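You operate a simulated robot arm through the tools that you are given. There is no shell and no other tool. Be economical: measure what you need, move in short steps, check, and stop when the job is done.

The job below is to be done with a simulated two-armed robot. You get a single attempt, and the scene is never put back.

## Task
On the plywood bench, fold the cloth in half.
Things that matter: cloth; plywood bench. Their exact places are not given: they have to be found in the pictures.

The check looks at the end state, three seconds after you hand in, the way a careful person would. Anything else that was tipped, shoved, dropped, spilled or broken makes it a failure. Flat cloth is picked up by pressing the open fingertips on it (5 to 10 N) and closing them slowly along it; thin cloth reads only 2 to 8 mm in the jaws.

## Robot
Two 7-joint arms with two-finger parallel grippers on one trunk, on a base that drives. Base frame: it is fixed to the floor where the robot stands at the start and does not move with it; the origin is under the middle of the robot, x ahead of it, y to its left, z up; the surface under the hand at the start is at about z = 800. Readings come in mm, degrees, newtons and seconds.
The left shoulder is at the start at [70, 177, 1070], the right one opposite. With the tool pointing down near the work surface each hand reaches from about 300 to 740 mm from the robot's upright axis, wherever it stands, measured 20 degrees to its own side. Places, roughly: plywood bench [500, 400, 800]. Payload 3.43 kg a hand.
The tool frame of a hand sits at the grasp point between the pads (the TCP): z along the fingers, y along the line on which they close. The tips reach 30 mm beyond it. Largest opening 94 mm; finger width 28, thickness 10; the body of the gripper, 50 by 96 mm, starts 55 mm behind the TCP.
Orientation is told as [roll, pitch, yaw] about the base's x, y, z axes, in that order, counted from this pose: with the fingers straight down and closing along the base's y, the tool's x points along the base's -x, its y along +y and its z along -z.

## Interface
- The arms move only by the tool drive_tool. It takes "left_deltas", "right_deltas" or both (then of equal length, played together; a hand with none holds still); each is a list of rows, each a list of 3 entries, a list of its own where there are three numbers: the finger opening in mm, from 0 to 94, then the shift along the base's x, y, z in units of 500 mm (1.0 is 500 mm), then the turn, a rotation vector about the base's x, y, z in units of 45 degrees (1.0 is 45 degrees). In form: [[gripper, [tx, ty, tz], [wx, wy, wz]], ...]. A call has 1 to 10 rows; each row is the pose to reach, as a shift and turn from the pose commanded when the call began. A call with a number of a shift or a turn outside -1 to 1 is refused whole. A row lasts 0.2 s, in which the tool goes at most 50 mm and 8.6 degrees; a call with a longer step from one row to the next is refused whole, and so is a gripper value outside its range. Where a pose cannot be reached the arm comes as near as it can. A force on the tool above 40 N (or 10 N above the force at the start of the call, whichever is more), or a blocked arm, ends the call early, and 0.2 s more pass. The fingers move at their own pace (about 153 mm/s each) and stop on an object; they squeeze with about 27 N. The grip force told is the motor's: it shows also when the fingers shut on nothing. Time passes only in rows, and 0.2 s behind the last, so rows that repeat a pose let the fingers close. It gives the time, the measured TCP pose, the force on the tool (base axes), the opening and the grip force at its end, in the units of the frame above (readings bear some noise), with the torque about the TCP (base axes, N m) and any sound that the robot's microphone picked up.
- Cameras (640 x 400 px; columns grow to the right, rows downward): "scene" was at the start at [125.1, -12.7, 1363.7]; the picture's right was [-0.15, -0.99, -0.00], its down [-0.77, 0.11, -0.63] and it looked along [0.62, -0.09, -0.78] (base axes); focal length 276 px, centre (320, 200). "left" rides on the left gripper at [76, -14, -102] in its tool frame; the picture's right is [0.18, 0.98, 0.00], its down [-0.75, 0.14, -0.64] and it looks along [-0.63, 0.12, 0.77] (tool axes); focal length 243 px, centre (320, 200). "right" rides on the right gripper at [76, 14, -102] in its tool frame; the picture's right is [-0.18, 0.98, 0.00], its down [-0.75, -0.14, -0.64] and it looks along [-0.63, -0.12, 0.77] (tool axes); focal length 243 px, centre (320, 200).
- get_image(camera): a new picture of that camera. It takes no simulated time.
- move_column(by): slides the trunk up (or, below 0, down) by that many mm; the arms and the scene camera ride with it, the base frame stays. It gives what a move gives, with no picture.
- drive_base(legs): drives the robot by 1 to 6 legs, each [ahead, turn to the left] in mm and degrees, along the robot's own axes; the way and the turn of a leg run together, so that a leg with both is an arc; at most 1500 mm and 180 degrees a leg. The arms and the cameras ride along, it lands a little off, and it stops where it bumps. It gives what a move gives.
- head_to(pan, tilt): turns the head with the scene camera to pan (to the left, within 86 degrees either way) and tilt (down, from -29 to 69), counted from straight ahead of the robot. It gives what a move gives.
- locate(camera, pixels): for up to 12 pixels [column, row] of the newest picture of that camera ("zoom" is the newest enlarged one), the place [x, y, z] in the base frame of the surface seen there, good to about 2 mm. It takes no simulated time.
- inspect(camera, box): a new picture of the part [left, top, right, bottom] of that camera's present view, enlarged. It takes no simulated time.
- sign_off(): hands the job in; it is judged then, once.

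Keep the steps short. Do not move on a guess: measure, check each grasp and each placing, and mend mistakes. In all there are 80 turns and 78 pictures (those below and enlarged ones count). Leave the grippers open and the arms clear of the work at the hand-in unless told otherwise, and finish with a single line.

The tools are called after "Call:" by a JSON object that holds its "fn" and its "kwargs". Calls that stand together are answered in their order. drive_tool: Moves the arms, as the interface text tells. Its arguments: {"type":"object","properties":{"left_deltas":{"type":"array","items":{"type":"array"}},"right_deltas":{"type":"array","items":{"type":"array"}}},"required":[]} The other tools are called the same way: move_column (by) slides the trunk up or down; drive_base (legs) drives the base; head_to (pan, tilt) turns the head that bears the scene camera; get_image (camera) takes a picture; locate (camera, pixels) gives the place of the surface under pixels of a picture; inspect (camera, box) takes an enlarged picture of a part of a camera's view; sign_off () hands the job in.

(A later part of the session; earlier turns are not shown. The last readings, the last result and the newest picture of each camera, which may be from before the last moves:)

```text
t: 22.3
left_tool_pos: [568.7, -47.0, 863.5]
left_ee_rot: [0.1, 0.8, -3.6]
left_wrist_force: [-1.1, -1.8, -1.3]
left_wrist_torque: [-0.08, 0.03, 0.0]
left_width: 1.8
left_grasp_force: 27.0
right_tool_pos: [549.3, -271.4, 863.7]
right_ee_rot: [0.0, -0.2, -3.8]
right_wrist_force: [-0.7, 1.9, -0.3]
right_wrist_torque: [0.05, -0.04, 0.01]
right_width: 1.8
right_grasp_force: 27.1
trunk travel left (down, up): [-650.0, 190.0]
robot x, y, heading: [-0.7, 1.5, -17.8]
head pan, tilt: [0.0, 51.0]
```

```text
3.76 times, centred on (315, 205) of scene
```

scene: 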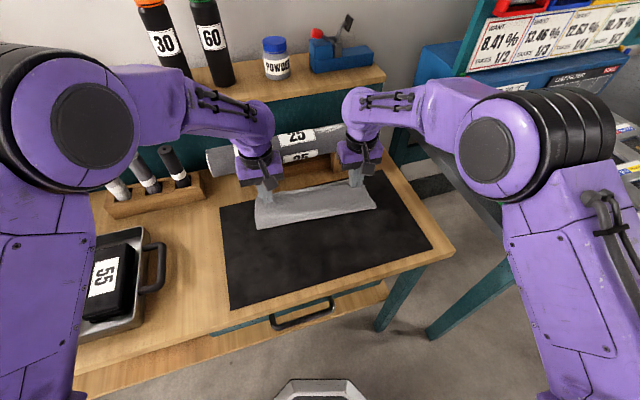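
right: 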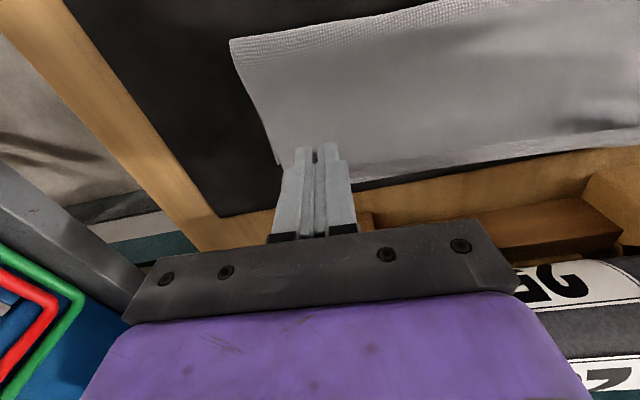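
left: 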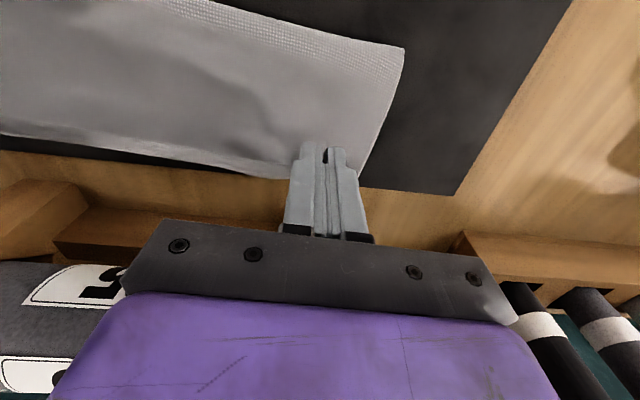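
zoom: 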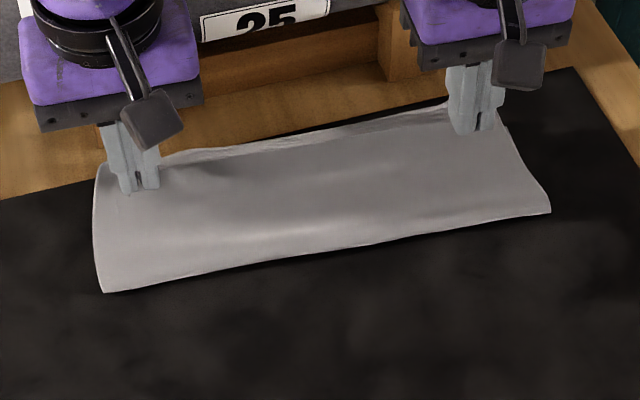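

The fold line reads x≈508 (left) and 482 (right), with the edge at z≈828. I lower 24 mm more with +6 mm in x and look again before releasing.

Call:
{"fn": "drive_tool", "kwargs": {"left_deltas": [[0, [0.006, 0, -0.02], [0, 0, 0]], [0, [0.012, -0.001, -0.048], [0, 0, 0]], [0, [0.012, -0.001, -0.048], [0, 0, 0]]], "right_deltas": [[0, [0.006, 0, -0.02], [0, 0, 0]], [0, [0.012, -0.001, -0.048], [0, 0, 0]], [0, [0.012, -0.001, -0.048], [0, 0, 0]]]}}

Call:
{"fn": "get_image", "kwargs": {"camera": "left"}}

Call:
{"fn": "get_image", "kwargs": {"camera": "right"}}

Call:
{"fn": "inspect", "kwargs": {"camera": "scene", "box": [230, 160, 400, 250]}}

```text
t: 23.1
left_tool_pos: [572.4, -47.8, 840.4]
left_ee_rot: [0.1, 0.8, -3.6]
left_wrist_force: [0.0, -0.6, 0.2]
left_wrist_torque: [-0.05, 0.0, -0.03]
left_width: 2.3
left_grasp_force: 26.7
right_tool_pos: [555.3, -272.0, 839.4]
right_ee_rot: [-0.2, -0.2, -3.7]
right_wrist_force: [-0.2, 1.2, 0.5]
right_wrist_torque: [0.0, -0.02, 0.01]
right_width: 1.9
right_grasp_force: 27.0
trunk travel left (down, up): [-650.0, 190.0]
robot x, y, heading: [-2.4, 0.3, -18.0]
head pan, tilt: [0.0, 51.0]
```

```text
41 pictures are left
```

left: 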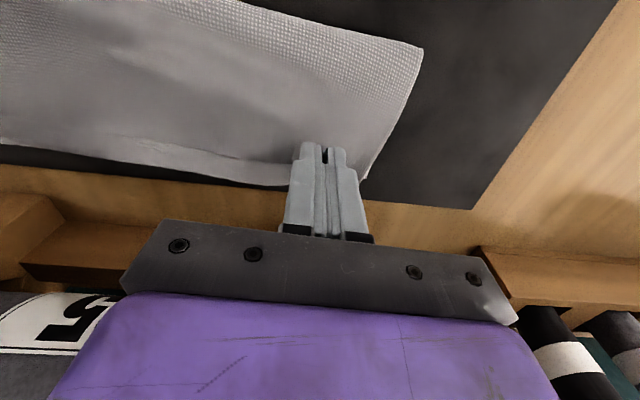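

```text
40 pictures are left
```

right: 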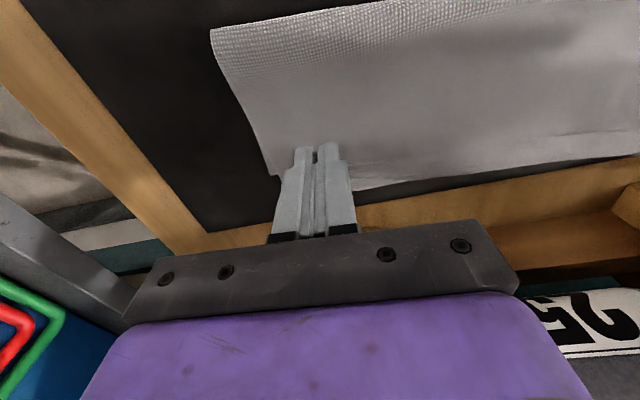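

```text
3.76 times, centred on (315, 205) of scene
```

zoom: 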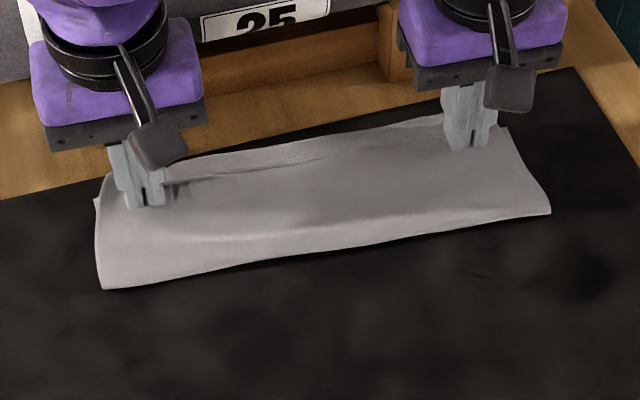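

Nearly down. I locate the top edge, the bottom layer's far edge and the fold line.

Call:
{"fn": "locate", "kwargs": {"camera": "zoom", "pixels": [[97, 200], [105, 180], [200, 155], [300, 140], [300, 160], [400, 122], [505, 130], [548, 212], [400, 235], [250, 262], [106, 287]]}}

Call:
{"fn": "inspect", "kwargs": {"camera": "left", "box": [120, 100, 440, 300]}}

Call:
{"fn": "inspect", "kwargs": {"camera": "right", "box": [220, 90, 540, 290]}}

```text
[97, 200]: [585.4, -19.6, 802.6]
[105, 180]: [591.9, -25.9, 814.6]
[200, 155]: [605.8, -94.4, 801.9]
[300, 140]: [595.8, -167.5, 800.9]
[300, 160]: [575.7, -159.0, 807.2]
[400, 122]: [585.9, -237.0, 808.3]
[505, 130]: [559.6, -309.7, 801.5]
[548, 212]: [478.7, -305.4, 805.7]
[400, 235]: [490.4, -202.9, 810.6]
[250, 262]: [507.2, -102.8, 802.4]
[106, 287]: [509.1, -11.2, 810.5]
```

```text
2.00 times, centred on (280, 200) of left
```

zoom: 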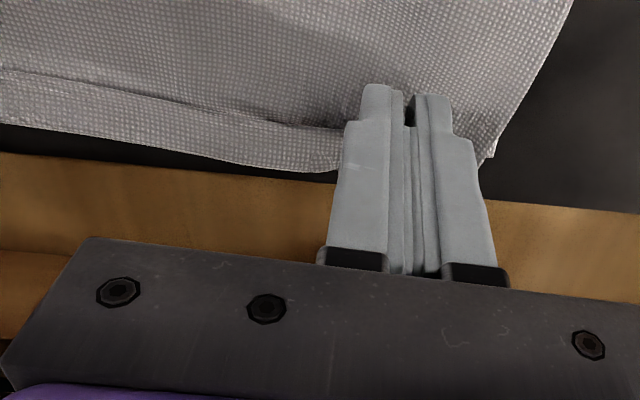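

```text
2.00 times, centred on (380, 190) of right
```

zoom: 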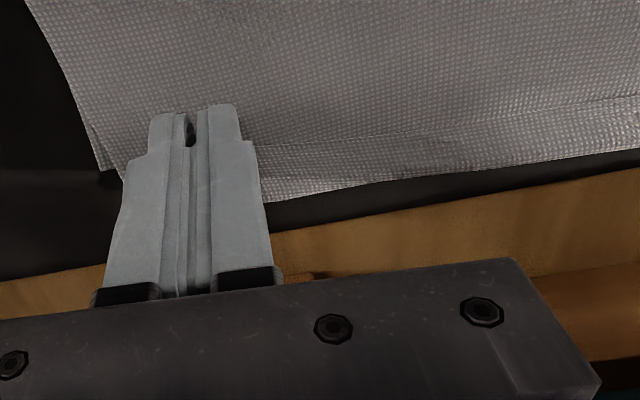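

The edge lies close to the far edge, with some slack still in the flap. I lower the last 4 mm, open gently, and raise straight up.

Call:
{"fn": "drive_tool", "kwargs": {"left_deltas": [[0, [0.006, 0, -0.008], [0, 0, 0]], [0, [0.006, 0, -0.008], [0, 0, 0]], [8, [0.006, 0, -0.008], [0, 0, 0]], [16, [0.006, 0, -0.008], [0, 0, 0]], [26, [0.006, 0, -0.008], [0, 0, 0]], [26, [0.006, 0, 0.02], [0, 0, 0]], [26, [0.006, 0, 0.1], [0, 0, 0]], [26, [0.006, 0, 0.18], [0, 0, 0]], [26, [-0.04, 0, 0.26], [0, 0, 0]], [26, [-0.13, 0, 0.28], [0, 0, 0]]], "right_deltas": [[0, [0.006, 0, -0.007], [0, 0, 0]], [0, [0.006, 0, -0.007], [0, 0, 0]], [8, [0.006, 0, -0.007], [0, 0, 0]], [16, [0.006, 0, -0.007], [0, 0, 0]], [26, [0.006, 0, -0.007], [0, 0, 0]], [26, [0.006, 0, 0.02], [0, 0, 0]], [26, [0.006, 0, 0.1], [0, 0, 0]], [26, [0.006, 0, 0.18], [0, 0, 0]], [26, [-0.04, 0, 0.26], [0, 0, 0]], [26, [-0.13, 0, 0.28], [0, 0, 0]]]}}

Call:
{"fn": "inspect", "kwargs": {"camera": "scene", "box": [210, 150, 450, 300]}}

Call:
{"fn": "get_image", "kwargs": {"camera": "left"}}

Call:
{"fn": "get_image", "kwargs": {"camera": "right"}}

```text
t: 25.3
left_tool_pos: [505.2, -49.1, 983.0]
left_ee_rot: [0.1, 0.5, -3.6]
left_wrist_force: [-1.4, 0.5, -0.3]
left_wrist_torque: [0.03, -0.06, -0.05]
left_width: 26.0
left_grasp_force: 0.1
right_tool_pos: [488.1, -272.4, 980.5]
right_ee_rot: [-0.1, -0.5, -3.8]
right_wrist_force: [-0.7, 0.2, -1.0]
right_wrist_torque: [0.05, -0.08, -0.03]
right_width: 26.0
right_grasp_force: 0.1
trunk travel left (down, up): [-650.0, 190.0]
robot x, y, heading: [-0.4, -5.4, -17.9]
head pan, tilt: [0.0, 51.0]
```

```text
2.67 times, centred on (330, 225) of scene
```

zoom: 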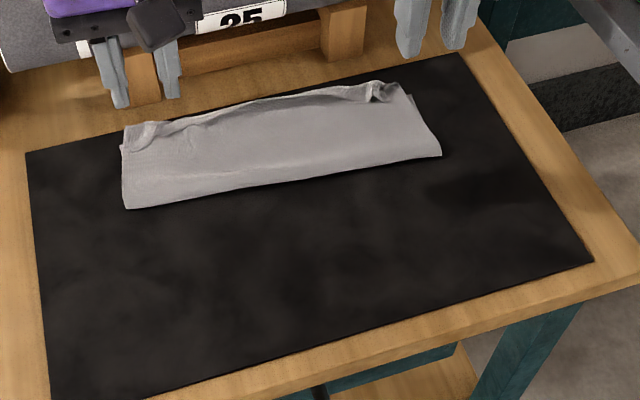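

```text
35 pictures are left
```

left: 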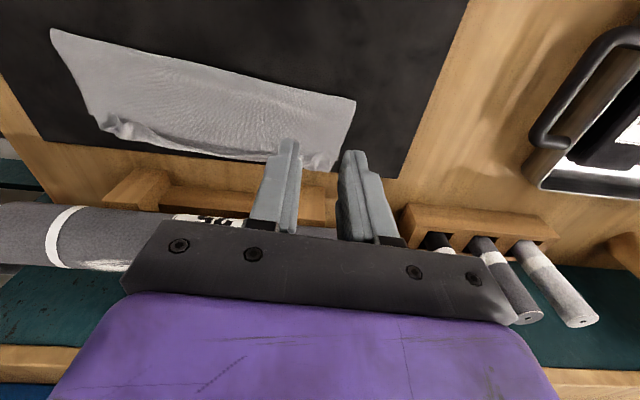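

```text
34 pictures are left
```

right: 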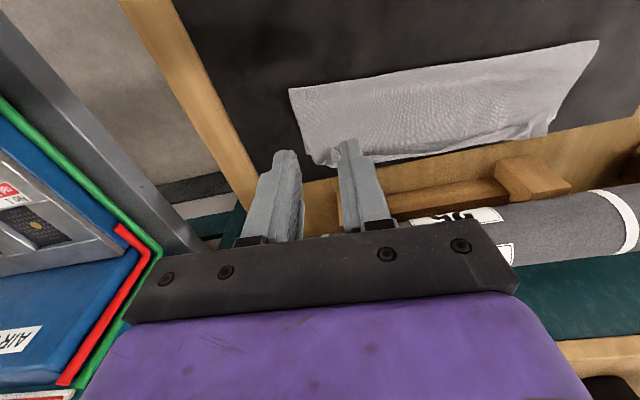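

The cloth is folded, with curls at the far edge. I move the hands aside to see them clearly.

Call:
{"fn": "drive_tool", "kwargs": {"left_deltas": [[26, [-0.06, 0.08, 0.02], [0, 0, 0]], [26, [-0.1, 0.16, 0.03], [0, 0, 0]], [26, [-0.1, 0.24, 0.03], [0, 0, 0]]], "right_deltas": [[26, [-0.06, -0.08, 0.02], [0, 0, 0]], [26, [-0.1, -0.14, 0.03], [0, 0, 0]], [26, [-0.1, -0.16, 0.03], [0, 0, 0]]]}}

Call:
{"fn": "inspect", "kwargs": {"camera": "scene", "box": [240, 165, 390, 240]}}

Call:
{"fn": "locate", "kwargs": {"camera": "zoom", "pixels": [[80, 100], [72, 122], [68, 250], [115, 100], [130, 135], [200, 85], [300, 60], [400, 30], [410, 60], [475, 60], [520, 160], [300, 215]]}}

```text
refused: row 1 steps farther than a row can; nothing moved
```

```text
4.27 times, centred on (315, 202) of scene
```

zoom: 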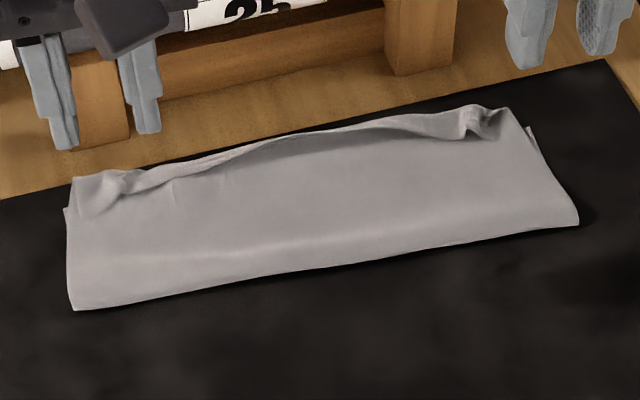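

```text
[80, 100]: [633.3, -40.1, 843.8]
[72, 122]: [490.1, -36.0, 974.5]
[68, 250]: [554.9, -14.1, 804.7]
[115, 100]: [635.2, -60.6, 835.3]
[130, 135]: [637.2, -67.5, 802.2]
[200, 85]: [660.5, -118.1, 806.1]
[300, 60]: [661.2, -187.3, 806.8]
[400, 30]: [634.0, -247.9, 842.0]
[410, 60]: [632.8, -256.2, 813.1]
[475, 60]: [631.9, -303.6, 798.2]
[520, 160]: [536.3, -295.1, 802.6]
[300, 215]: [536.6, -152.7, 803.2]
```

The cloth is clear in this picture, so I locate features at proper positions: the ridge, the edges and the fold.

Call:
{"fn": "locate", "kwargs": {"camera": "zoom", "pixels": [[68, 212], [76, 182], [115, 186], [105, 200], [200, 162], [280, 140], [400, 120], [490, 112], [530, 132], [576, 220], [300, 268], [78, 305]]}}

Call:
{"fn": "inspect", "kwargs": {"camera": "left", "box": [40, 20, 360, 220]}}

Call:
{"fn": "inspect", "kwargs": {"camera": "right", "box": [280, 20, 600, 220]}}

```text
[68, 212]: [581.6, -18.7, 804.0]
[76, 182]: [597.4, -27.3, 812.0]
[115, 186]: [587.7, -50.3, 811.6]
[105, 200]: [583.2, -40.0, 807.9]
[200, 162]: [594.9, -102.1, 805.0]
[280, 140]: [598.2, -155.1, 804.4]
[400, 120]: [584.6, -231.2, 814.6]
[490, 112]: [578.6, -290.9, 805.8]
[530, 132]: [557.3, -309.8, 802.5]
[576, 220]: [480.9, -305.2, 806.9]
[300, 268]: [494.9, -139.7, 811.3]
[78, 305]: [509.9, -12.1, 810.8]
```

```text
2.00 times, centred on (200, 120) of left
```

zoom: 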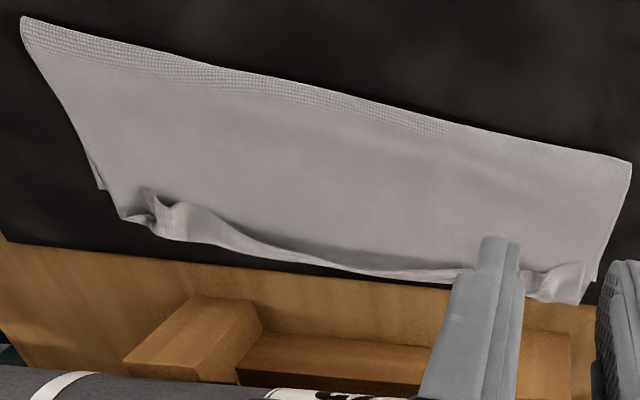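

```text
2.00 times, centred on (440, 120) of right
```

zoom: 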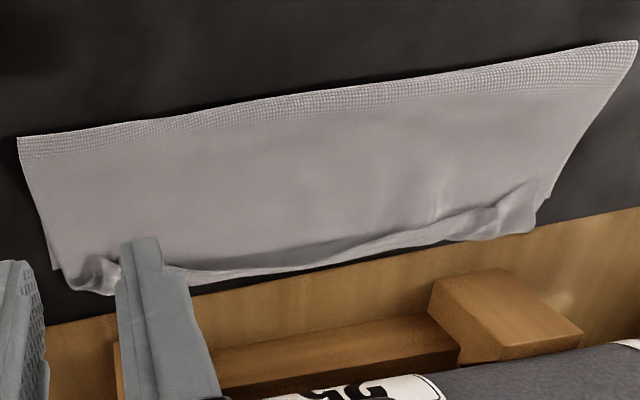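

The far edge is turned back as a cuff about 13 mm wide, with its mouth facing the robot. I bring the closed right fingers in front of the middle of the cuff for a close look, and move the left hand aside.

Call:
{"fn": "drive_tool", "kwargs": {"left_deltas": [[26, [-0.025, 0.06, 0.01], [0, 0, 0]], [26, [-0.05, 0.12, 0.02], [0, 0, 0]], [26, [-0.08, 0.18, 0.03], [0, 0, 0]], [26, [-0.1, 0.24, 0.034], [0, 0, 0]]], "right_deltas": [[0, [0.02, 0.06, -0.03], [0, 0, 0]], [0, [0.04, 0.12, -0.07], [0, 0, 0]], [0, [0.06, 0.18, -0.12], [0, 0, 0]], [0, [0.08, 0.224, -0.16], [0, 0, 0]]]}}

Call:
{"fn": "get_image", "kwargs": {"camera": "right"}}

Call:
{"fn": "inspect", "kwargs": {"camera": "scene", "box": [240, 165, 390, 240]}}

```text
t: 26.3
left_tool_pos: [462.4, 76.1, 995.3]
left_ee_rot: [-0.2, 0.8, -3.5]
left_wrist_force: [0.0, 0.2, -0.1]
left_wrist_torque: [-0.06, 0.01, 0.0]
left_width: 25.9
left_grasp_force: 0.1
right_tool_pos: [535.0, -156.8, 899.6]
right_ee_rot: [-0.3, -0.2, -3.9]
right_wrist_force: [0.4, -0.5, -0.4]
right_wrist_torque: [-0.06, 0.01, 0.0]
right_width: 0.2
right_grasp_force: 26.5
trunk travel left (down, up): [-650.0, 190.0]
robot x, y, heading: [0.4, 2.0, -17.8]
head pan, tilt: [0.0, 51.0]
```

```text
30 pictures are left
```

right: 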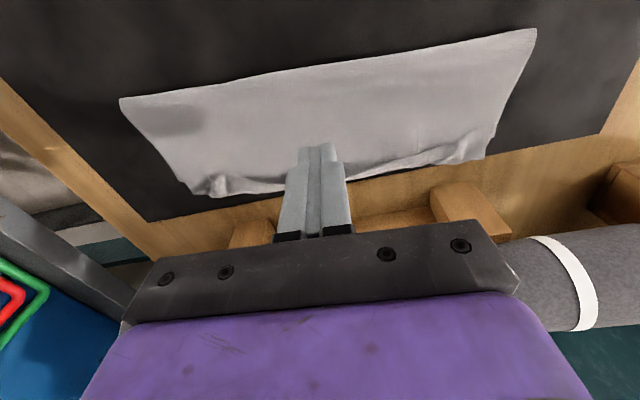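

```text
4.27 times, centred on (315, 202) of scene
```

zoom: 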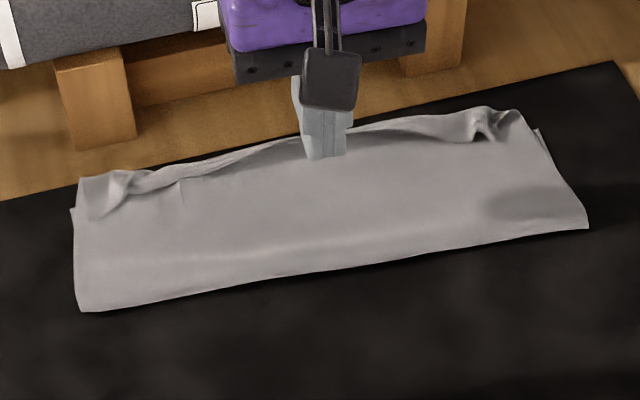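

I lower the closed fingers to just above the flap in front of the cuff mouth, sweep +x into the cuff to flip it, then lift.

Call:
{"fn": "drive_tool", "kwargs": {"right_deltas": [[0, [0.01, 0, -0.06], [0, 0, 0]], [0, [0.01, 0, -0.12], [0, 0, 0]], [0, [0.03, 0, -0.125], [0, 0, 0]], [0, [0.06, 0, -0.125], [0, 0, 0]], [0, [0.09, -0.002, -0.12], [0, 0, 0]], [0, [0.11, -0.003, -0.11], [0, 0, 0]], [0, [0.12, -0.003, -0.08], [0, 0, 0]], [0, [0.12, -0.003, -0.04], [0, 0, 0]], [0, [0.06, 0, 0], [0, 0, 0]]]}}

Call:
{"fn": "inspect", "kwargs": {"camera": "scene", "box": [240, 165, 390, 240]}}

```text
t: 28.3
left_tool_pos: [457.1, 72.4, 997.7]
left_ee_rot: [0.1, 0.6, -3.6]
left_wrist_force: [0.1, 0.1, 0.2]
left_wrist_torque: [0.03, -0.01, 0.0]
left_width: 26.1
left_grasp_force: 0.0
right_tool_pos: [559.2, -161.4, 900.3]
right_ee_rot: [-0.1, -0.2, -3.8]
right_wrist_force: [0.6, 0.4, -0.1]
right_wrist_torque: [-0.01, -0.01, 0.02]
right_width: 0.0
right_grasp_force: 27.1
trunk travel left (down, up): [-650.0, 190.0]
robot x, y, heading: [-0.3, -1.0, -17.8]
head pan, tilt: [0.0, 51.0]
```

```text
4.27 times, centred on (315, 202) of scene
```

zoom: 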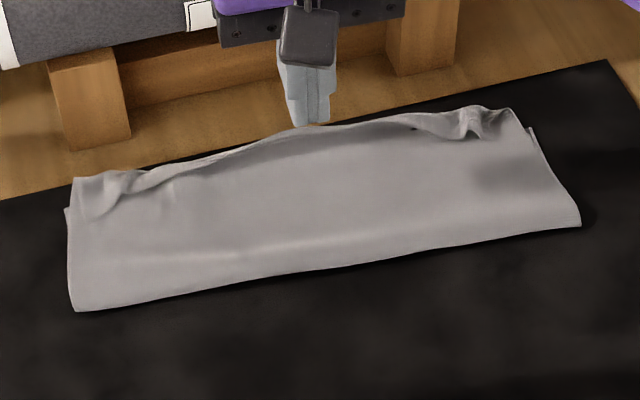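

The middle looks opened. I check with the right camera.

Call:
{"fn": "inspect", "kwargs": {"camera": "right", "box": [120, 20, 560, 240]}}

Call:
{"fn": "locate", "kwargs": {"camera": "zoom", "pixels": [[175, 230], [480, 190], [420, 200], [220, 225]]}}

```text
1.45 times, centred on (340, 130) of right
```

zoom: 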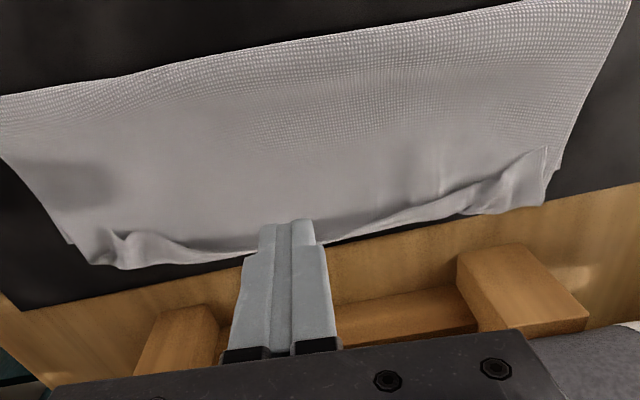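

```text
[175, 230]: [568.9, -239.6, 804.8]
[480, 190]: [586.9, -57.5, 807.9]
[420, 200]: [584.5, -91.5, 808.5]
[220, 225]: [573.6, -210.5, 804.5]
```

The cuff remains toward both corners, with a standing tuft at each. I will re-pinch only the tips of those tufts, lift the cuff upright and lay it outward. First I move both hands above the tufts to look.

Call:
{"fn": "drive_tool", "kwargs": {"left_deltas": [[30, [0.05, -0.05, -0.02], [0, 0, 0]], [30, [0.1, -0.1, -0.06], [0, 0, 0]], [30, [0.15, -0.15, -0.1], [0, 0, 0]], [30, [0.2, -0.2, -0.15], [0, 0, 0]], [30, [0.236, -0.24, -0.2], [0, 0, 0]], [30, [0.236, -0.24, -0.216], [0, 0, 0]]], "right_deltas": [[30, [0.0, -0.04, 0.02], [0, 0, 0]], [30, [0.0, -0.1, 0.02], [0, 0, 0]], [30, [0.0, -0.16, 0.02], [0, 0, 0]], [30, [0.005, -0.22, 0.0], [0, 0, 0]], [30, [0.01, -0.248, -0.02], [0, 0, 0]], [30, [0.01, -0.248, -0.02], [0, 0, 0]]]}}

Call:
{"fn": "inspect", "kwargs": {"camera": "left", "box": [200, 80, 440, 230]}}

Call:
{"fn": "locate", "kwargs": {"camera": "zoom", "pixels": [[320, 200], [340, 220], [300, 230], [360, 240], [280, 250], [330, 180]]}}

Call:
{"fn": "inspect", "kwargs": {"camera": "right", "box": [200, 80, 440, 230]}}

Call:
{"fn": "locate", "kwargs": {"camera": "zoom", "pixels": [[320, 200], [340, 220], [300, 230], [360, 240], [280, 250], [310, 180]]}}

```text
t: 29.7
left_tool_pos: [576.8, -47.4, 888.3]
left_ee_rot: [0.1, 0.7, -3.5]
left_wrist_force: [0.2, 0.4, -0.4]
left_wrist_torque: [0.0, 0.01, 0.02]
left_width: 30.1
left_grasp_force: 0.0
right_tool_pos: [566.7, -285.1, 890.1]
right_ee_rot: [-0.2, -0.3, -3.7]
right_wrist_force: [-1.1, 0.1, 1.0]
right_wrist_torque: [-0.02, -0.03, -0.03]
right_width: 30.2
right_grasp_force: 0.0
trunk travel left (down, up): [-650.0, 190.0]
robot x, y, heading: [2.3, -1.0, -17.9]
head pan, tilt: [0.0, 51.0]
```

```text
2.67 times, centred on (320, 155) of left
```

zoom: 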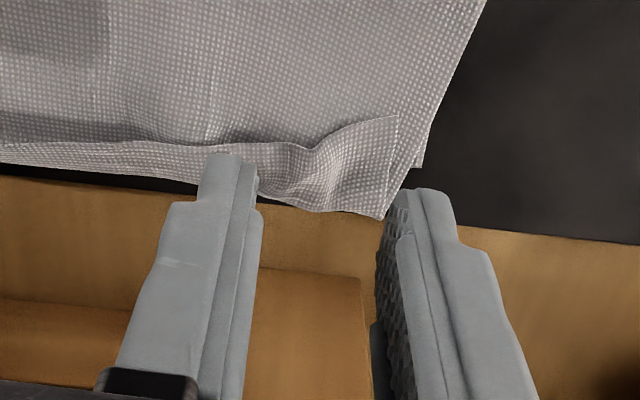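

```text
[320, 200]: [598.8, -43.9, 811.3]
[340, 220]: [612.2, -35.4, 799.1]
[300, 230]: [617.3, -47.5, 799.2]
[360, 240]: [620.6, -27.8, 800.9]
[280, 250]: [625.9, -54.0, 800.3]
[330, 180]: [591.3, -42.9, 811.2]
```

```text
2.67 times, centred on (320, 155) of right
```

zoom: 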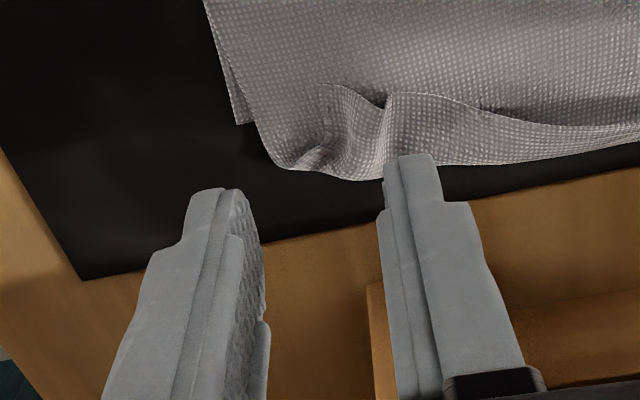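

```text
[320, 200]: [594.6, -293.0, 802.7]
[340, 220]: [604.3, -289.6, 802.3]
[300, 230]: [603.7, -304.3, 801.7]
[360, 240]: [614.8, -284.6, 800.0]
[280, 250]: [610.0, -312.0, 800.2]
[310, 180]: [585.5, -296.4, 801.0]
```

This view is clear: crease at x≈600, and the cuff corner tip back at x≈572. I'll press the flap's middle with the closed right fingers so it can't slide. The left fingers, slightly open as two prongs, will sweep +x under the left cuff. First I position both.

Call:
{"fn": "drive_tool", "kwargs": {"left_deltas": [[24, [-0.03, 0.005, 0], [0, 0, 0]], [24, [-0.064, 0.01, -0.04], [0, 0, 0]], [24, [-0.064, 0.01, -0.076], [0, 0, 0]], [24, [-0.064, 0.01, -0.09], [0, 0, 0]]], "right_deltas": [[0, [-0.02, 0.05, 0.01], [0, 0, 0]], [0, [-0.04, 0.12, 0.0], [0, 0, 0]], [0, [-0.054, 0.19, -0.04], [0, 0, 0]], [0, [-0.054, 0.22, -0.1], [0, 0, 0]]]}}

Call:
{"fn": "inspect", "kwargs": {"camera": "left", "box": [200, 80, 440, 230]}}

Call:
{"fn": "locate", "kwargs": {"camera": "zoom", "pixels": [[470, 150], [420, 150], [400, 120], [320, 140], [150, 130]]}}

```text
t: 30.7
left_tool_pos: [545.7, -42.4, 844.9]
left_ee_rot: [0.0, 0.7, -3.6]
left_wrist_force: [-0.1, 0.3, 0.4]
left_wrist_torque: [0.01, 0.04, -0.01]
left_width: 23.9
left_grasp_force: 0.0
right_tool_pos: [540.4, -173.6, 838.9]
right_ee_rot: [-0.1, -0.2, -3.8]
right_wrist_force: [0.0, -0.6, 0.2]
right_wrist_torque: [-0.02, -0.01, -0.02]
right_width: 0.0
right_grasp_force: 26.7
trunk travel left (down, up): [-650.0, 190.0]
robot x, y, heading: [-1.0, -1.7, -18.0]
head pan, tilt: [0.0, 51.0]
```

```text
2.67 times, centred on (320, 155) of left
```

zoom: 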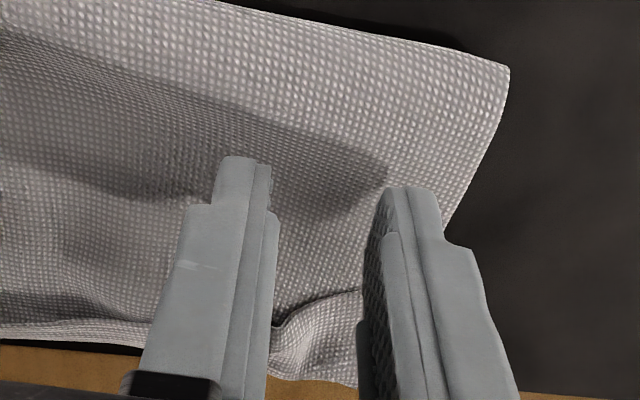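

```text
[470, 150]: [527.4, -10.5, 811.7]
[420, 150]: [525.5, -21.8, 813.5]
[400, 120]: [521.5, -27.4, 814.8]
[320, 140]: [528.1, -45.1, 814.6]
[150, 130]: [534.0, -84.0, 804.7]
```

The flap still bulges near the fold (z≈814). I press lightly with the right hand and sweep the left prongs +x into the cuff, rising slightly and then lifting.

Call:
{"fn": "drive_tool", "kwargs": {"left_deltas": [[24, [0, 0, -0.012], [0, 0, 0]], [24, [0.03, -0.002, -0.014], [0, 0, 0]], [24, [0.05, -0.004, -0.014], [0, 0, 0]], [24, [0.07, -0.006, -0.012], [0, 0, 0]], [24, [0.09, -0.008, -0.006], [0, 0, 0]], [24, [0.105, -0.009, 0.0], [0, 0, 0]], [24, [0.115, -0.01, 0.03], [0, 0, 0]], [24, [0.115, -0.01, 0.08], [0, 0, 0]]], "right_deltas": [[0, [0, 0, -0.006], [0, 0, 0]], [0, [0, 0, -0.009], [0, 0, 0]], [0, [0, 0, -0.009], [0, 0, 0]], [0, [0, 0, -0.009], [0, 0, 0]], [0, [0, 0, -0.009], [0, 0, 0]], [0, [0, 0, -0.009], [0, 0, 0]], [0, [0, 0, -0.009], [0, 0, 0]], [0, [0, 0, -0.009], [0, 0, 0]]]}}

Call:
{"fn": "inspect", "kwargs": {"camera": "left", "box": [200, 60, 440, 210]}}

```text
t: 32.5
left_tool_pos: [602.3, -47.5, 885.3]
left_ee_rot: [0.1, 0.8, -3.6]
left_wrist_force: [0.0, -0.1, -0.1]
left_wrist_torque: [-0.02, -0.02, 0.01]
left_width: 24.0
left_grasp_force: 0.1
right_tool_pos: [538.1, -175.6, 835.2]
right_ee_rot: [-0.1, -0.4, -3.8]
right_wrist_force: [0.3, 0.7, 0.2]
right_wrist_torque: [0.01, -0.04, -0.04]
right_width: 0.0
right_grasp_force: 26.7
trunk travel left (down, up): [-650.0, 190.0]
robot x, y, heading: [1.3, -1.6, -18.1]
head pan, tilt: [0.0, 51.0]
```

```text
2.67 times, centred on (320, 135) of left
```

zoom: 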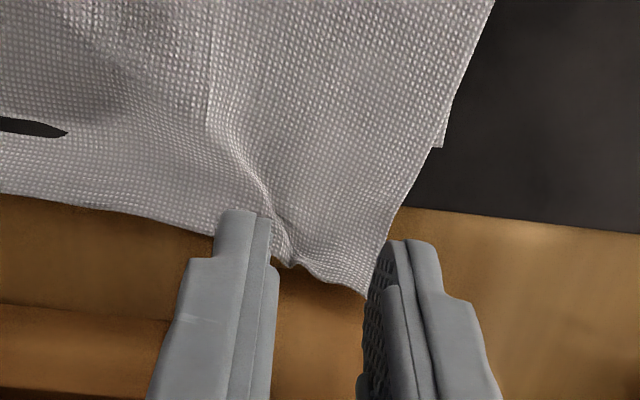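

The left cuff flipped out flat. Now the same on the right: lift the right hand and move it over, and move the left hand to press the middle.

Call:
{"fn": "drive_tool", "kwargs": {"left_deltas": [[0, [0, 0, 0.02], [0, 0, 0]], [0, [-0.04, -0.03, 0.02], [0, 0, 0]], [0, [-0.09, -0.08, 0.0], [0, 0, 0]], [0, [-0.134, -0.14, -0.03], [0, 0, 0]], [0, [-0.134, -0.195, -0.07], [0, 0, 0]], [0, [-0.134, -0.195, -0.094], [0, 0, 0]]], "right_deltas": [[0, [0, 0, 0.06], [0, 0, 0]], [24, [0, -0.05, 0.1], [0, 0, 0]], [24, [0, -0.12, 0.1], [0, 0, 0]], [24, [-0.01, -0.19, 0.08], [0, 0, 0]], [24, [-0.02, -0.216, 0.04], [0, 0, 0]], [24, [-0.02, -0.216, 0.018], [0, 0, 0]]]}}

Call:
{"fn": "inspect", "kwargs": {"camera": "right", "box": [200, 80, 440, 230]}}

```text
t: 33.9
left_tool_pos: [536.2, -146.3, 836.1]
left_ee_rot: [0.1, 0.6, -3.6]
left_wrist_force: [0.1, 1.2, -0.3]
left_wrist_torque: [-0.04, -0.04, 0.03]
left_width: 0.1
left_grasp_force: 27.0
right_tool_pos: [528.6, -282.5, 844.1]
right_ee_rot: [-0.2, -0.2, -3.7]
right_wrist_force: [-0.2, -0.5, 0.1]
right_wrist_torque: [-0.01, -0.01, 0.0]
right_width: 24.0
right_grasp_force: 0.1
trunk travel left (down, up): [-650.0, 190.0]
robot x, y, heading: [-1.7, -2.1, -18.0]
head pan, tilt: [0.0, 51.0]
```

```text
2.67 times, centred on (320, 155) of right
```

zoom: 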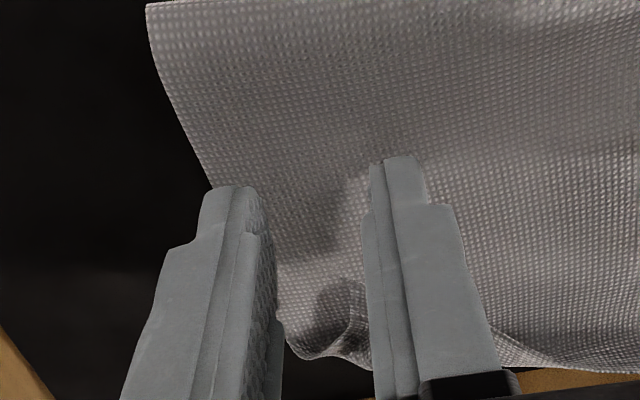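

The prongs straddle the right tuft. I sweep the same way, with the left hand pressing lightly.

Call:
{"fn": "drive_tool", "kwargs": {"right_deltas": [[24, [0, 0.006, -0.01], [0, 0, 0]], [24, [0.03, 0.004, -0.014], [0, 0, 0]], [24, [0.05, 0.002, -0.014], [0, 0, 0]], [24, [0.07, 0, -0.012], [0, 0, 0]], [24, [0.09, -0.002, -0.006], [0, 0, 0]], [24, [0.105, -0.003, 0.0], [0, 0, 0]], [24, [0.115, -0.004, 0.03], [0, 0, 0]], [24, [0.115, -0.004, 0.08], [0, 0, 0]]], "left_deltas": [[0, [0, 0, -0.004], [0, 0, 0]], [0, [0, 0, -0.006], [0, 0, 0]], [0, [0, 0, -0.006], [0, 0, 0]], [0, [0, 0, -0.006], [0, 0, 0]], [0, [0, 0, -0.006], [0, 0, 0]], [0, [0, 0, -0.006], [0, 0, 0]], [0, [0, 0, -0.006], [0, 0, 0]], [0, [0, 0, -0.006], [0, 0, 0]]]}}

Call:
{"fn": "inspect", "kwargs": {"camera": "right", "box": [200, 60, 440, 210]}}

```text
t: 35.7
left_tool_pos: [535.5, -146.9, 835.0]
left_ee_rot: [0.0, 0.5, -3.6]
left_wrist_force: [0.8, -2.2, 14.2]
left_wrist_torque: [-0.06, -0.16, 0.03]
left_width: 0.1
left_grasp_force: 27.4
right_tool_pos: [586.6, -285.2, 884.6]
right_ee_rot: [-0.1, -0.3, -3.8]
right_wrist_force: [-0.5, 0.6, 0.1]
right_wrist_torque: [0.0, 0.02, 0.01]
right_width: 24.0
right_grasp_force: 0.0
trunk travel left (down, up): [-650.0, 190.0]
robot x, y, heading: [1.7, 1.1, -17.9]
head pan, tilt: [0.0, 51.0]
```

```text
2.67 times, centred on (320, 135) of right
```

zoom: 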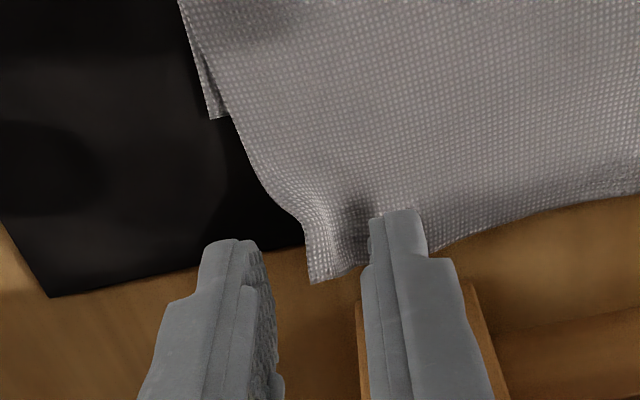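

Both cuffs are flipped out. I raise and retract both hands and measure the layers.

Call:
{"fn": "drive_tool", "kwargs": {"left_deltas": [[20, [0, 0, 0.08], [0, 0, 0]], [20, [0, 0, 0.17], [0, 0, 0]], [20, [-0.05, 0.06, 0.22], [0, 0, 0]], [20, [-0.1, 0.12, 0.26], [0, 0, 0]], [20, [-0.12, 0.2, 0.28], [0, 0, 0]], [20, [-0.14, 0.28, 0.3], [0, 0, 0]], [20, [-0.14, 0.36, 0.3], [0, 0, 0]]], "right_deltas": [[20, [0, 0, 0.06], [0, 0, 0]], [20, [-0.02, 0, 0.13], [0, 0, 0]], [20, [-0.08, -0.04, 0.17], [0, 0, 0]], [20, [-0.14, -0.08, 0.18], [0, 0, 0]], [20, [-0.2, -0.12, 0.18], [0, 0, 0]], [20, [-0.24, -0.16, 0.18], [0, 0, 0]], [20, [-0.26, -0.18, 0.18], [0, 0, 0]]]}}

Call:
{"fn": "inspect", "kwargs": {"camera": "scene", "box": [240, 165, 390, 240]}}

```text
t: 37.3
left_tool_pos: [465.3, 35.8, 983.4]
left_ee_rot: [0.0, 0.7, -3.7]
left_wrist_force: [0.1, -0.3, -0.4]
left_wrist_torque: [-0.02, 0.03, -0.01]
left_width: 19.9
left_grasp_force: 0.0
right_tool_pos: [457.5, -374.0, 974.0]
right_ee_rot: [-0.2, -0.2, -3.7]
right_wrist_force: [0.4, -0.3, -0.1]
right_wrist_torque: [-0.01, 0.0, -0.01]
right_width: 19.8
right_grasp_force: 0.0
trunk travel left (down, up): [-650.0, 190.0]
robot x, y, heading: [-2.1, 2.6, -18.1]
head pan, tilt: [0.0, 51.0]
```

```text
4.27 times, centred on (315, 202) of scene
```

zoom: 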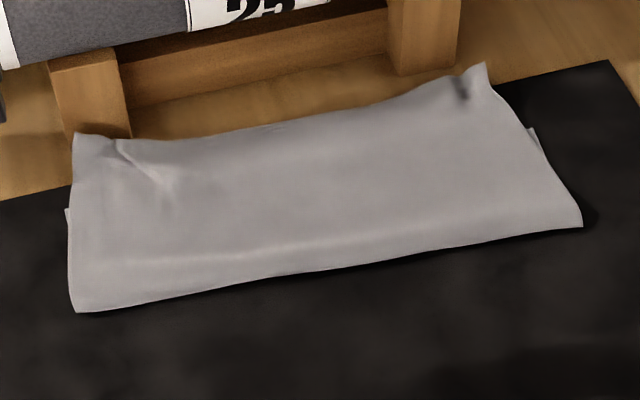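

Call:
{"fn": "locate", "kwargs": {"camera": "zoom", "pixels": [[77, 136], [68, 212], [76, 308], [200, 142], [300, 122], [400, 96], [484, 68], [530, 132], [578, 222], [300, 268], [300, 245], [300, 200]]}}

```text
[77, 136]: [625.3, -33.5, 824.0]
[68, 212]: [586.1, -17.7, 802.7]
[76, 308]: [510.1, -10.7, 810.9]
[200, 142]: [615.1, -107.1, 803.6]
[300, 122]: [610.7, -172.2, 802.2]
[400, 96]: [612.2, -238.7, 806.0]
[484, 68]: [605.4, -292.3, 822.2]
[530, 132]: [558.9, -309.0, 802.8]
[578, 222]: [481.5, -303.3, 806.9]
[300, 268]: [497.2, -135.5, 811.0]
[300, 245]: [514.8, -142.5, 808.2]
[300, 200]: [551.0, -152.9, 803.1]
```

The flap is now flat but overshoots the bottom far edge by about 35–43 mm. I'll pinch the flap near each far corner, where it lies beyond the bottom layer, and shift it back. No turning is needed, so no new cuff should form. I move both hands above those spots.

Call:
{"fn": "drive_tool", "kwargs": {"left_deltas": [[20, [0.06, -0.04, -0.02], [0, 0, 0]], [20, [0.12, -0.08, -0.06], [0, 0, 0]], [20, [0.18, -0.12, -0.1], [0, 0, 0]], [20, [0.23, -0.15, -0.16], [0, 0, 0]], [20, [0.266, -0.172, -0.22], [0, 0, 0]], [20, [0.266, -0.172, -0.236], [0, 0, 0]]], "right_deltas": [[20, [0.06, 0.04, -0.02], [0, 0, 0]], [20, [0.12, 0.08, -0.06], [0, 0, 0]], [20, [0.18, 0.12, -0.1], [0, 0, 0]], [20, [0.22, 0.15, -0.16], [0, 0, 0]], [20, [0.244, 0.178, -0.21], [0, 0, 0]], [20, [0.244, 0.178, -0.218], [0, 0, 0]]]}}

Call:
{"fn": "inspect", "kwargs": {"camera": "left", "box": [200, 60, 440, 210]}}

Call:
{"fn": "inspect", "kwargs": {"camera": "right", "box": [200, 60, 440, 210]}}

```text
t: 38.7
left_tool_pos: [598.1, -51.2, 865.2]
left_ee_rot: [0.1, 0.7, -3.6]
left_wrist_force: [0.3, 0.5, -0.3]
left_wrist_torque: [-0.01, -0.01, 0.03]
left_width: 19.9
left_grasp_force: 0.1
right_tool_pos: [578.9, -286.6, 864.1]
right_ee_rot: [0.0, -0.2, -3.8]
right_wrist_force: [0.8, -0.3, 0.4]
right_wrist_torque: [-0.01, 0.01, -0.01]
right_width: 20.1
right_grasp_force: 0.1
trunk travel left (down, up): [-650.0, 190.0]
robot x, y, heading: [-0.4, 1.8, -17.9]
head pan, tilt: [0.0, 51.0]
```

```text
2.67 times, centred on (320, 135) of left
```

zoom: 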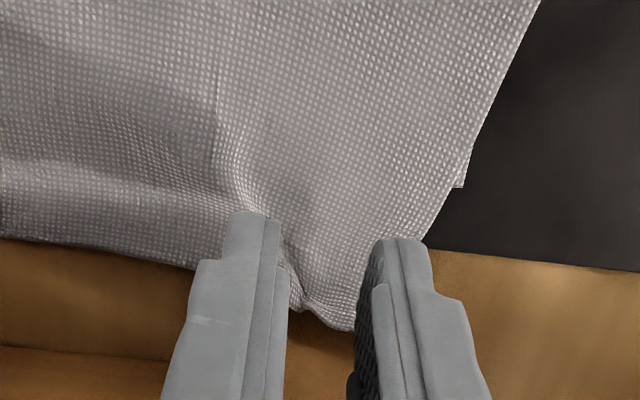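

```text
2.67 times, centred on (320, 135) of right
```

zoom: 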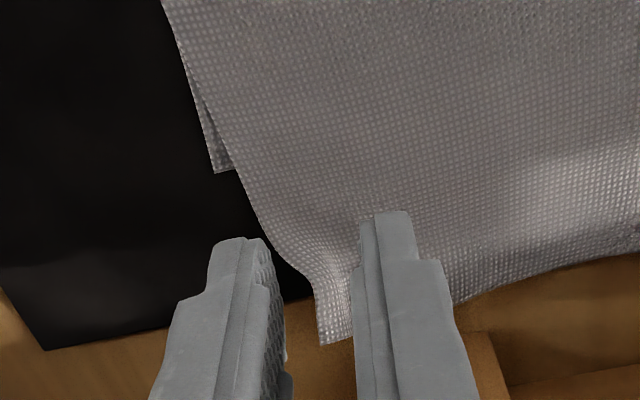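

Both are well placed over the flap. I lower to light contact and close slowly.

Call:
{"fn": "drive_tool", "kwargs": {"left_deltas": [[20, [0, 0, -0.04], [0, 0, 0]], [20, [0, 0, -0.06], [0, 0, 0]], [20, [0, 0, -0.0625], [0, 0, 0]], [16, [0, 0, -0.0625], [0, 0, 0]], [12, [0, 0, -0.0625], [0, 0, 0]], [8, [0, 0, -0.0625], [0, 0, 0]], [4, [0, 0, -0.0625], [0, 0, 0]], [0, [0, 0, -0.0625], [0, 0, 0]], [0, [0, 0, -0.0625], [0, 0, 0]]], "right_deltas": [[20, [0, 0, -0.04], [0, 0, 0]], [20, [0, 0, -0.058], [0, 0, 0]], [20, [0, 0, -0.0605], [0, 0, 0]], [16, [0, 0, -0.0605], [0, 0, 0]], [12, [0, 0, -0.0605], [0, 0, 0]], [8, [0, 0, -0.0605], [0, 0, 0]], [4, [0, 0, -0.0605], [0, 0, 0]], [0, [0, 0, -0.0605], [0, 0, 0]], [0, [0, 0, -0.0605], [0, 0, 0]]]}}

```text
t: 39.3
left_tool_pos: [592.6, -50.8, 844.5]
left_ee_rot: [-0.1, 0.3, -3.7]
left_wrist_force: [-21.0, 2.2, 17.4]
left_wrist_torque: [0.07, -2.09, 0.35]
left_width: 19.9
left_grasp_force: 0.1
right_tool_pos: [574.6, -285.4, 841.9]
right_ee_rot: [0.0, -0.6, -3.8]
right_wrist_force: [1.1, 0.3, 0.7]
right_wrist_torque: [-0.01, 0.02, 0.0]
right_width: 19.9
right_grasp_force: 0.1
trunk travel left (down, up): [-650.0, 190.0]
robot x, y, heading: [-4.3, -1.0, -17.7]
head pan, tilt: [0.0, 51.0]
stopped in row 2 (left hand): the force on the tool passed its limit at 46 N (the readings are from after the stop); the commanded pose is now the measured one
```

The left hand touched the roll behind it (-x force, high up). I back off in -x first, then up, and check that the roll hasn't moved.

Call:
{"fn": "drive_tool", "kwargs": {"left_deltas": [[20, [-0.03, 0, 0.004], [0, 0, 0]], [20, [-0.06, 0, 0.05], [0, 0, 0]], [20, [-0.06, 0, 0.1], [0, 0, 0]]], "right_deltas": [[20, [-0.02, 0, 0.01], [0, 0, 0]], [20, [-0.04, 0, 0.06], [0, 0, 0]], [20, [-0.04, 0, 0.11], [0, 0, 0]]]}}

Call:
{"fn": "get_image", "kwargs": {"camera": "scene"}}

Call:
{"fn": "locate", "kwargs": {"camera": "scene", "pixels": [[295, 148], [212, 165], [370, 138], [310, 150], [250, 178], [350, 160]]}}

```text
t: 40.1
left_tool_pos: [570.2, -52.0, 888.0]
left_ee_rot: [0.1, 0.7, -3.6]
left_wrist_force: [0.3, 0.8, 0.0]
left_wrist_torque: [0.01, 0.02, -0.01]
left_width: 20.0
left_grasp_force: 0.1
right_tool_pos: [559.1, -285.9, 892.6]
right_ee_rot: [-0.1, -0.2, -3.8]
right_wrist_force: [-0.2, 0.3, 0.2]
right_wrist_torque: [-0.01, 0.02, 0.03]
right_width: 19.9
right_grasp_force: 0.1
trunk travel left (down, up): [-650.0, 190.0]
robot x, y, heading: [0.9, -1.2, -17.7]
head pan, tilt: [0.0, 51.0]
```

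```text
17 pictures are left
```

scene: 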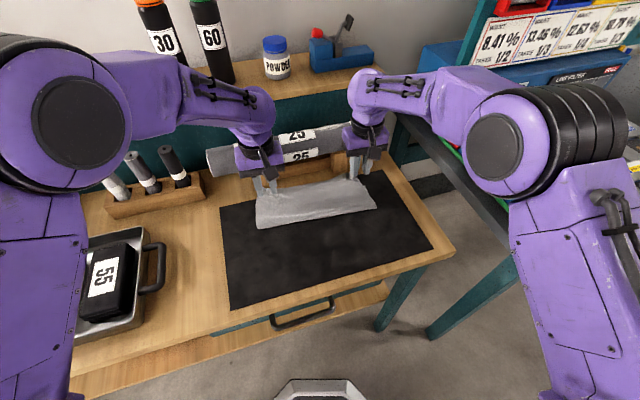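

```text
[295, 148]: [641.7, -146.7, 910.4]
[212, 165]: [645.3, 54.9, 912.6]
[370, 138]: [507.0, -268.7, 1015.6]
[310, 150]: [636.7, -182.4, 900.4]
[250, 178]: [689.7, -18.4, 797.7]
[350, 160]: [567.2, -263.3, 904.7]
```

The roll stayed in place (x≈641 at z≈910, as before). I tilt both hands 20° back toward the robot to clear the roll, and approach the same spots from there.

Call:
{"fn": "drive_tool", "kwargs": {"left_deltas": [[24, [0, 0, 0], [0, -0.15, 0]], [24, [0.01, 0, 0], [0, -0.3, 0]], [24, [0.03, 0, 0], [0, -0.444, 0]], [24, [0.056, 0, -0.04], [0, -0.444, 0]], [24, [0.056, 0, -0.08], [0, -0.444, 0]], [24, [0.056, 0, -0.08], [0, -0.444, 0]]], "right_deltas": [[24, [0, 0, 0], [0, -0.15, 0]], [24, [0.01, 0, 0], [0, -0.3, 0]], [24, [0.03, 0, 0], [0, -0.444, 0]], [24, [0.038, 0, -0.04], [0, -0.444, 0]], [24, [0.038, 0, -0.088], [0, -0.444, 0]], [24, [0.038, 0, -0.088], [0, -0.444, 0]]]}}

Call:
{"fn": "inspect", "kwargs": {"camera": "left", "box": [200, 60, 440, 210]}}

Call:
{"fn": "inspect", "kwargs": {"camera": "right", "box": [200, 60, 440, 210]}}

```text
t: 41.5
left_tool_pos: [598.0, -47.9, 850.1]
left_ee_rot: [0.6, -19.0, -2.8]
left_wrist_force: [-0.3, 0.2, 0.5]
left_wrist_torque: [0.02, -0.01, 0.04]
left_width: 23.8
left_grasp_force: 0.0
right_tool_pos: [578.0, -285.8, 849.0]
right_ee_rot: [1.2, -20.3, -3.9]
right_wrist_force: [0.4, 0.3, -0.2]
right_wrist_torque: [0.02, 0.05, 0.01]
right_width: 23.9
right_grasp_force: 0.0
trunk travel left (down, up): [-650.0, 190.0]
robot x, y, heading: [1.7, 2.5, -17.9]
head pan, tilt: [0.0, 51.0]
```

```text
2.67 times, centred on (320, 135) of left
```

zoom: 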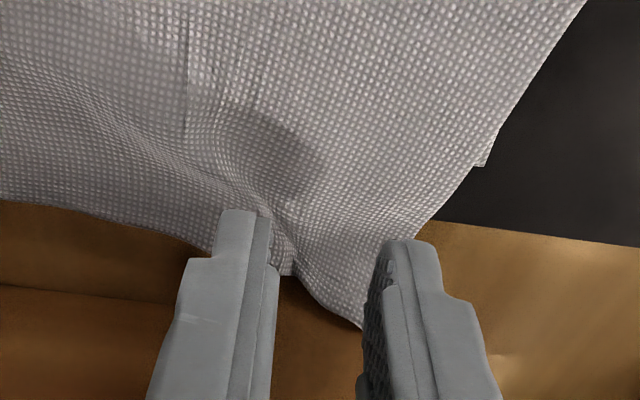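

```text
2.67 times, centred on (320, 135) of right
```

zoom: 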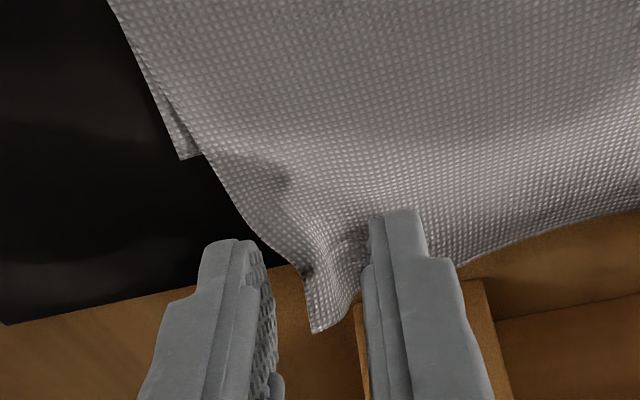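

I lower to light contact with small rows, with the left shifted 4 mm toward its pleat.

Call:
{"fn": "drive_tool", "kwargs": {"left_deltas": [[24, [0, -0.008, -0.015], [0, 0, 0]], [24, [0, -0.008, -0.024], [0, 0, 0]], [24, [0, -0.008, -0.026], [0, 0, 0]]], "right_deltas": [[24, [0, 0, -0.015], [0, 0, 0]], [24, [0, 0, -0.022], [0, 0, 0]], [24, [0, 0, -0.024], [0, 0, 0]]]}}

```text
t: 42.3
left_tool_pos: [599.0, -52.8, 839.2]
left_ee_rot: [0.2, -19.1, -2.5]
left_wrist_force: [-0.5, 0.1, 0.0]
left_wrist_torque: [-0.03, -0.01, 0.0]
left_width: 24.1
left_grasp_force: 0.0
right_tool_pos: [576.8, -286.0, 837.3]
right_ee_rot: [1.2, -20.4, -3.9]
right_wrist_force: [-1.2, 0.7, 3.8]
right_wrist_torque: [-0.07, 0.06, 0.0]
right_width: 24.3
right_grasp_force: 0.2
trunk travel left (down, up): [-650.0, 190.0]
robot x, y, heading: [0.5, -3.4, -17.7]
head pan, tilt: [0.0, 51.0]
```

The right touches at 4 N, and the left needs about 1.5 mm more. I make that adjustment and close slowly.

Call:
{"fn": "drive_tool", "kwargs": {"left_deltas": [[24, [0, 0, -0.002], [0, 0, 0]], [24, [0, 0, -0.003], [0, 0, 0]], [19, [0, 0, -0.0034], [0, 0, 0]], [14, [0, 0, -0.0034], [0, 0, 0]], [9, [0, 0, -0.0034], [0, 0, 0]], [4, [0, 0, -0.0034], [0, 0, 0]], [0, [0, 0, -0.0034], [0, 0, 0]], [0, [0, 0, -0.0034], [0, 0, 0]]], "right_deltas": [[24, [0, 0, -0.0005], [0, 0, 0]], [24, [0, 0, -0.0005], [0, 0, 0]], [19, [0, 0, -0.0005], [0, 0, 0]], [14, [0, 0, -0.0005], [0, 0, 0]], [9, [0, 0, -0.0005], [0, 0, 0]], [4, [0, 0, -0.0005], [0, 0, 0]], [0, [0, 0, -0.0005], [0, 0, 0]], [0, [0, 0, -0.0005], [0, 0, 0]]]}}

Call:
{"fn": "inspect", "kwargs": {"camera": "left", "box": [200, 60, 440, 210]}}

Call:
{"fn": "inspect", "kwargs": {"camera": "right", "box": [200, 60, 440, 210]}}

```text
t: 44.1
left_tool_pos: [599.5, -50.2, 837.2]
left_ee_rot: [0.3, -19.0, -2.3]
left_wrist_force: [5.6, 0.7, 13.3]
left_wrist_torque: [0.02, -0.14, 0.0]
left_width: 1.6
left_grasp_force: 27.0
right_tool_pos: [576.5, -286.4, 837.6]
right_ee_rot: [1.2, -20.2, -4.0]
right_wrist_force: [-0.8, 0.8, 2.0]
right_wrist_torque: [0.01, -0.01, 0.02]
right_width: 2.0
right_grasp_force: 26.9
trunk travel left (down, up): [-650.0, 190.0]
robot x, y, heading: [2.3, 1.2, -18.1]
head pan, tilt: [0.0, 51.0]
```

```text
2.67 times, centred on (320, 135) of left
```

zoom: 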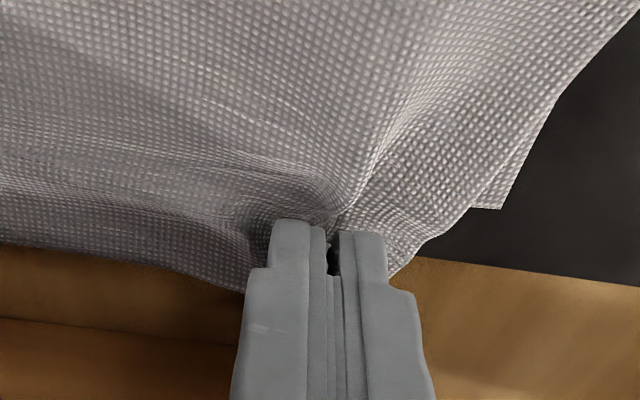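

```text
2.67 times, centred on (320, 135) of right
```

zoom: 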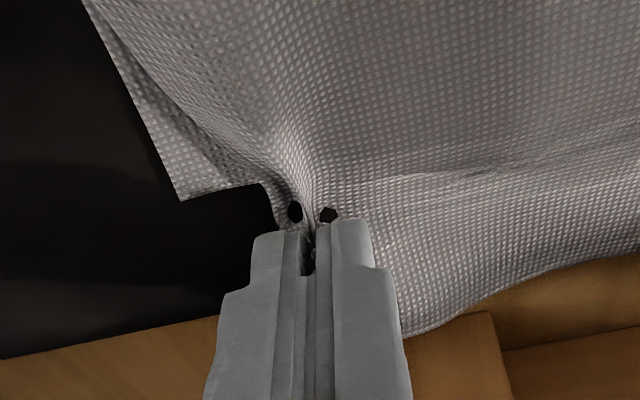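

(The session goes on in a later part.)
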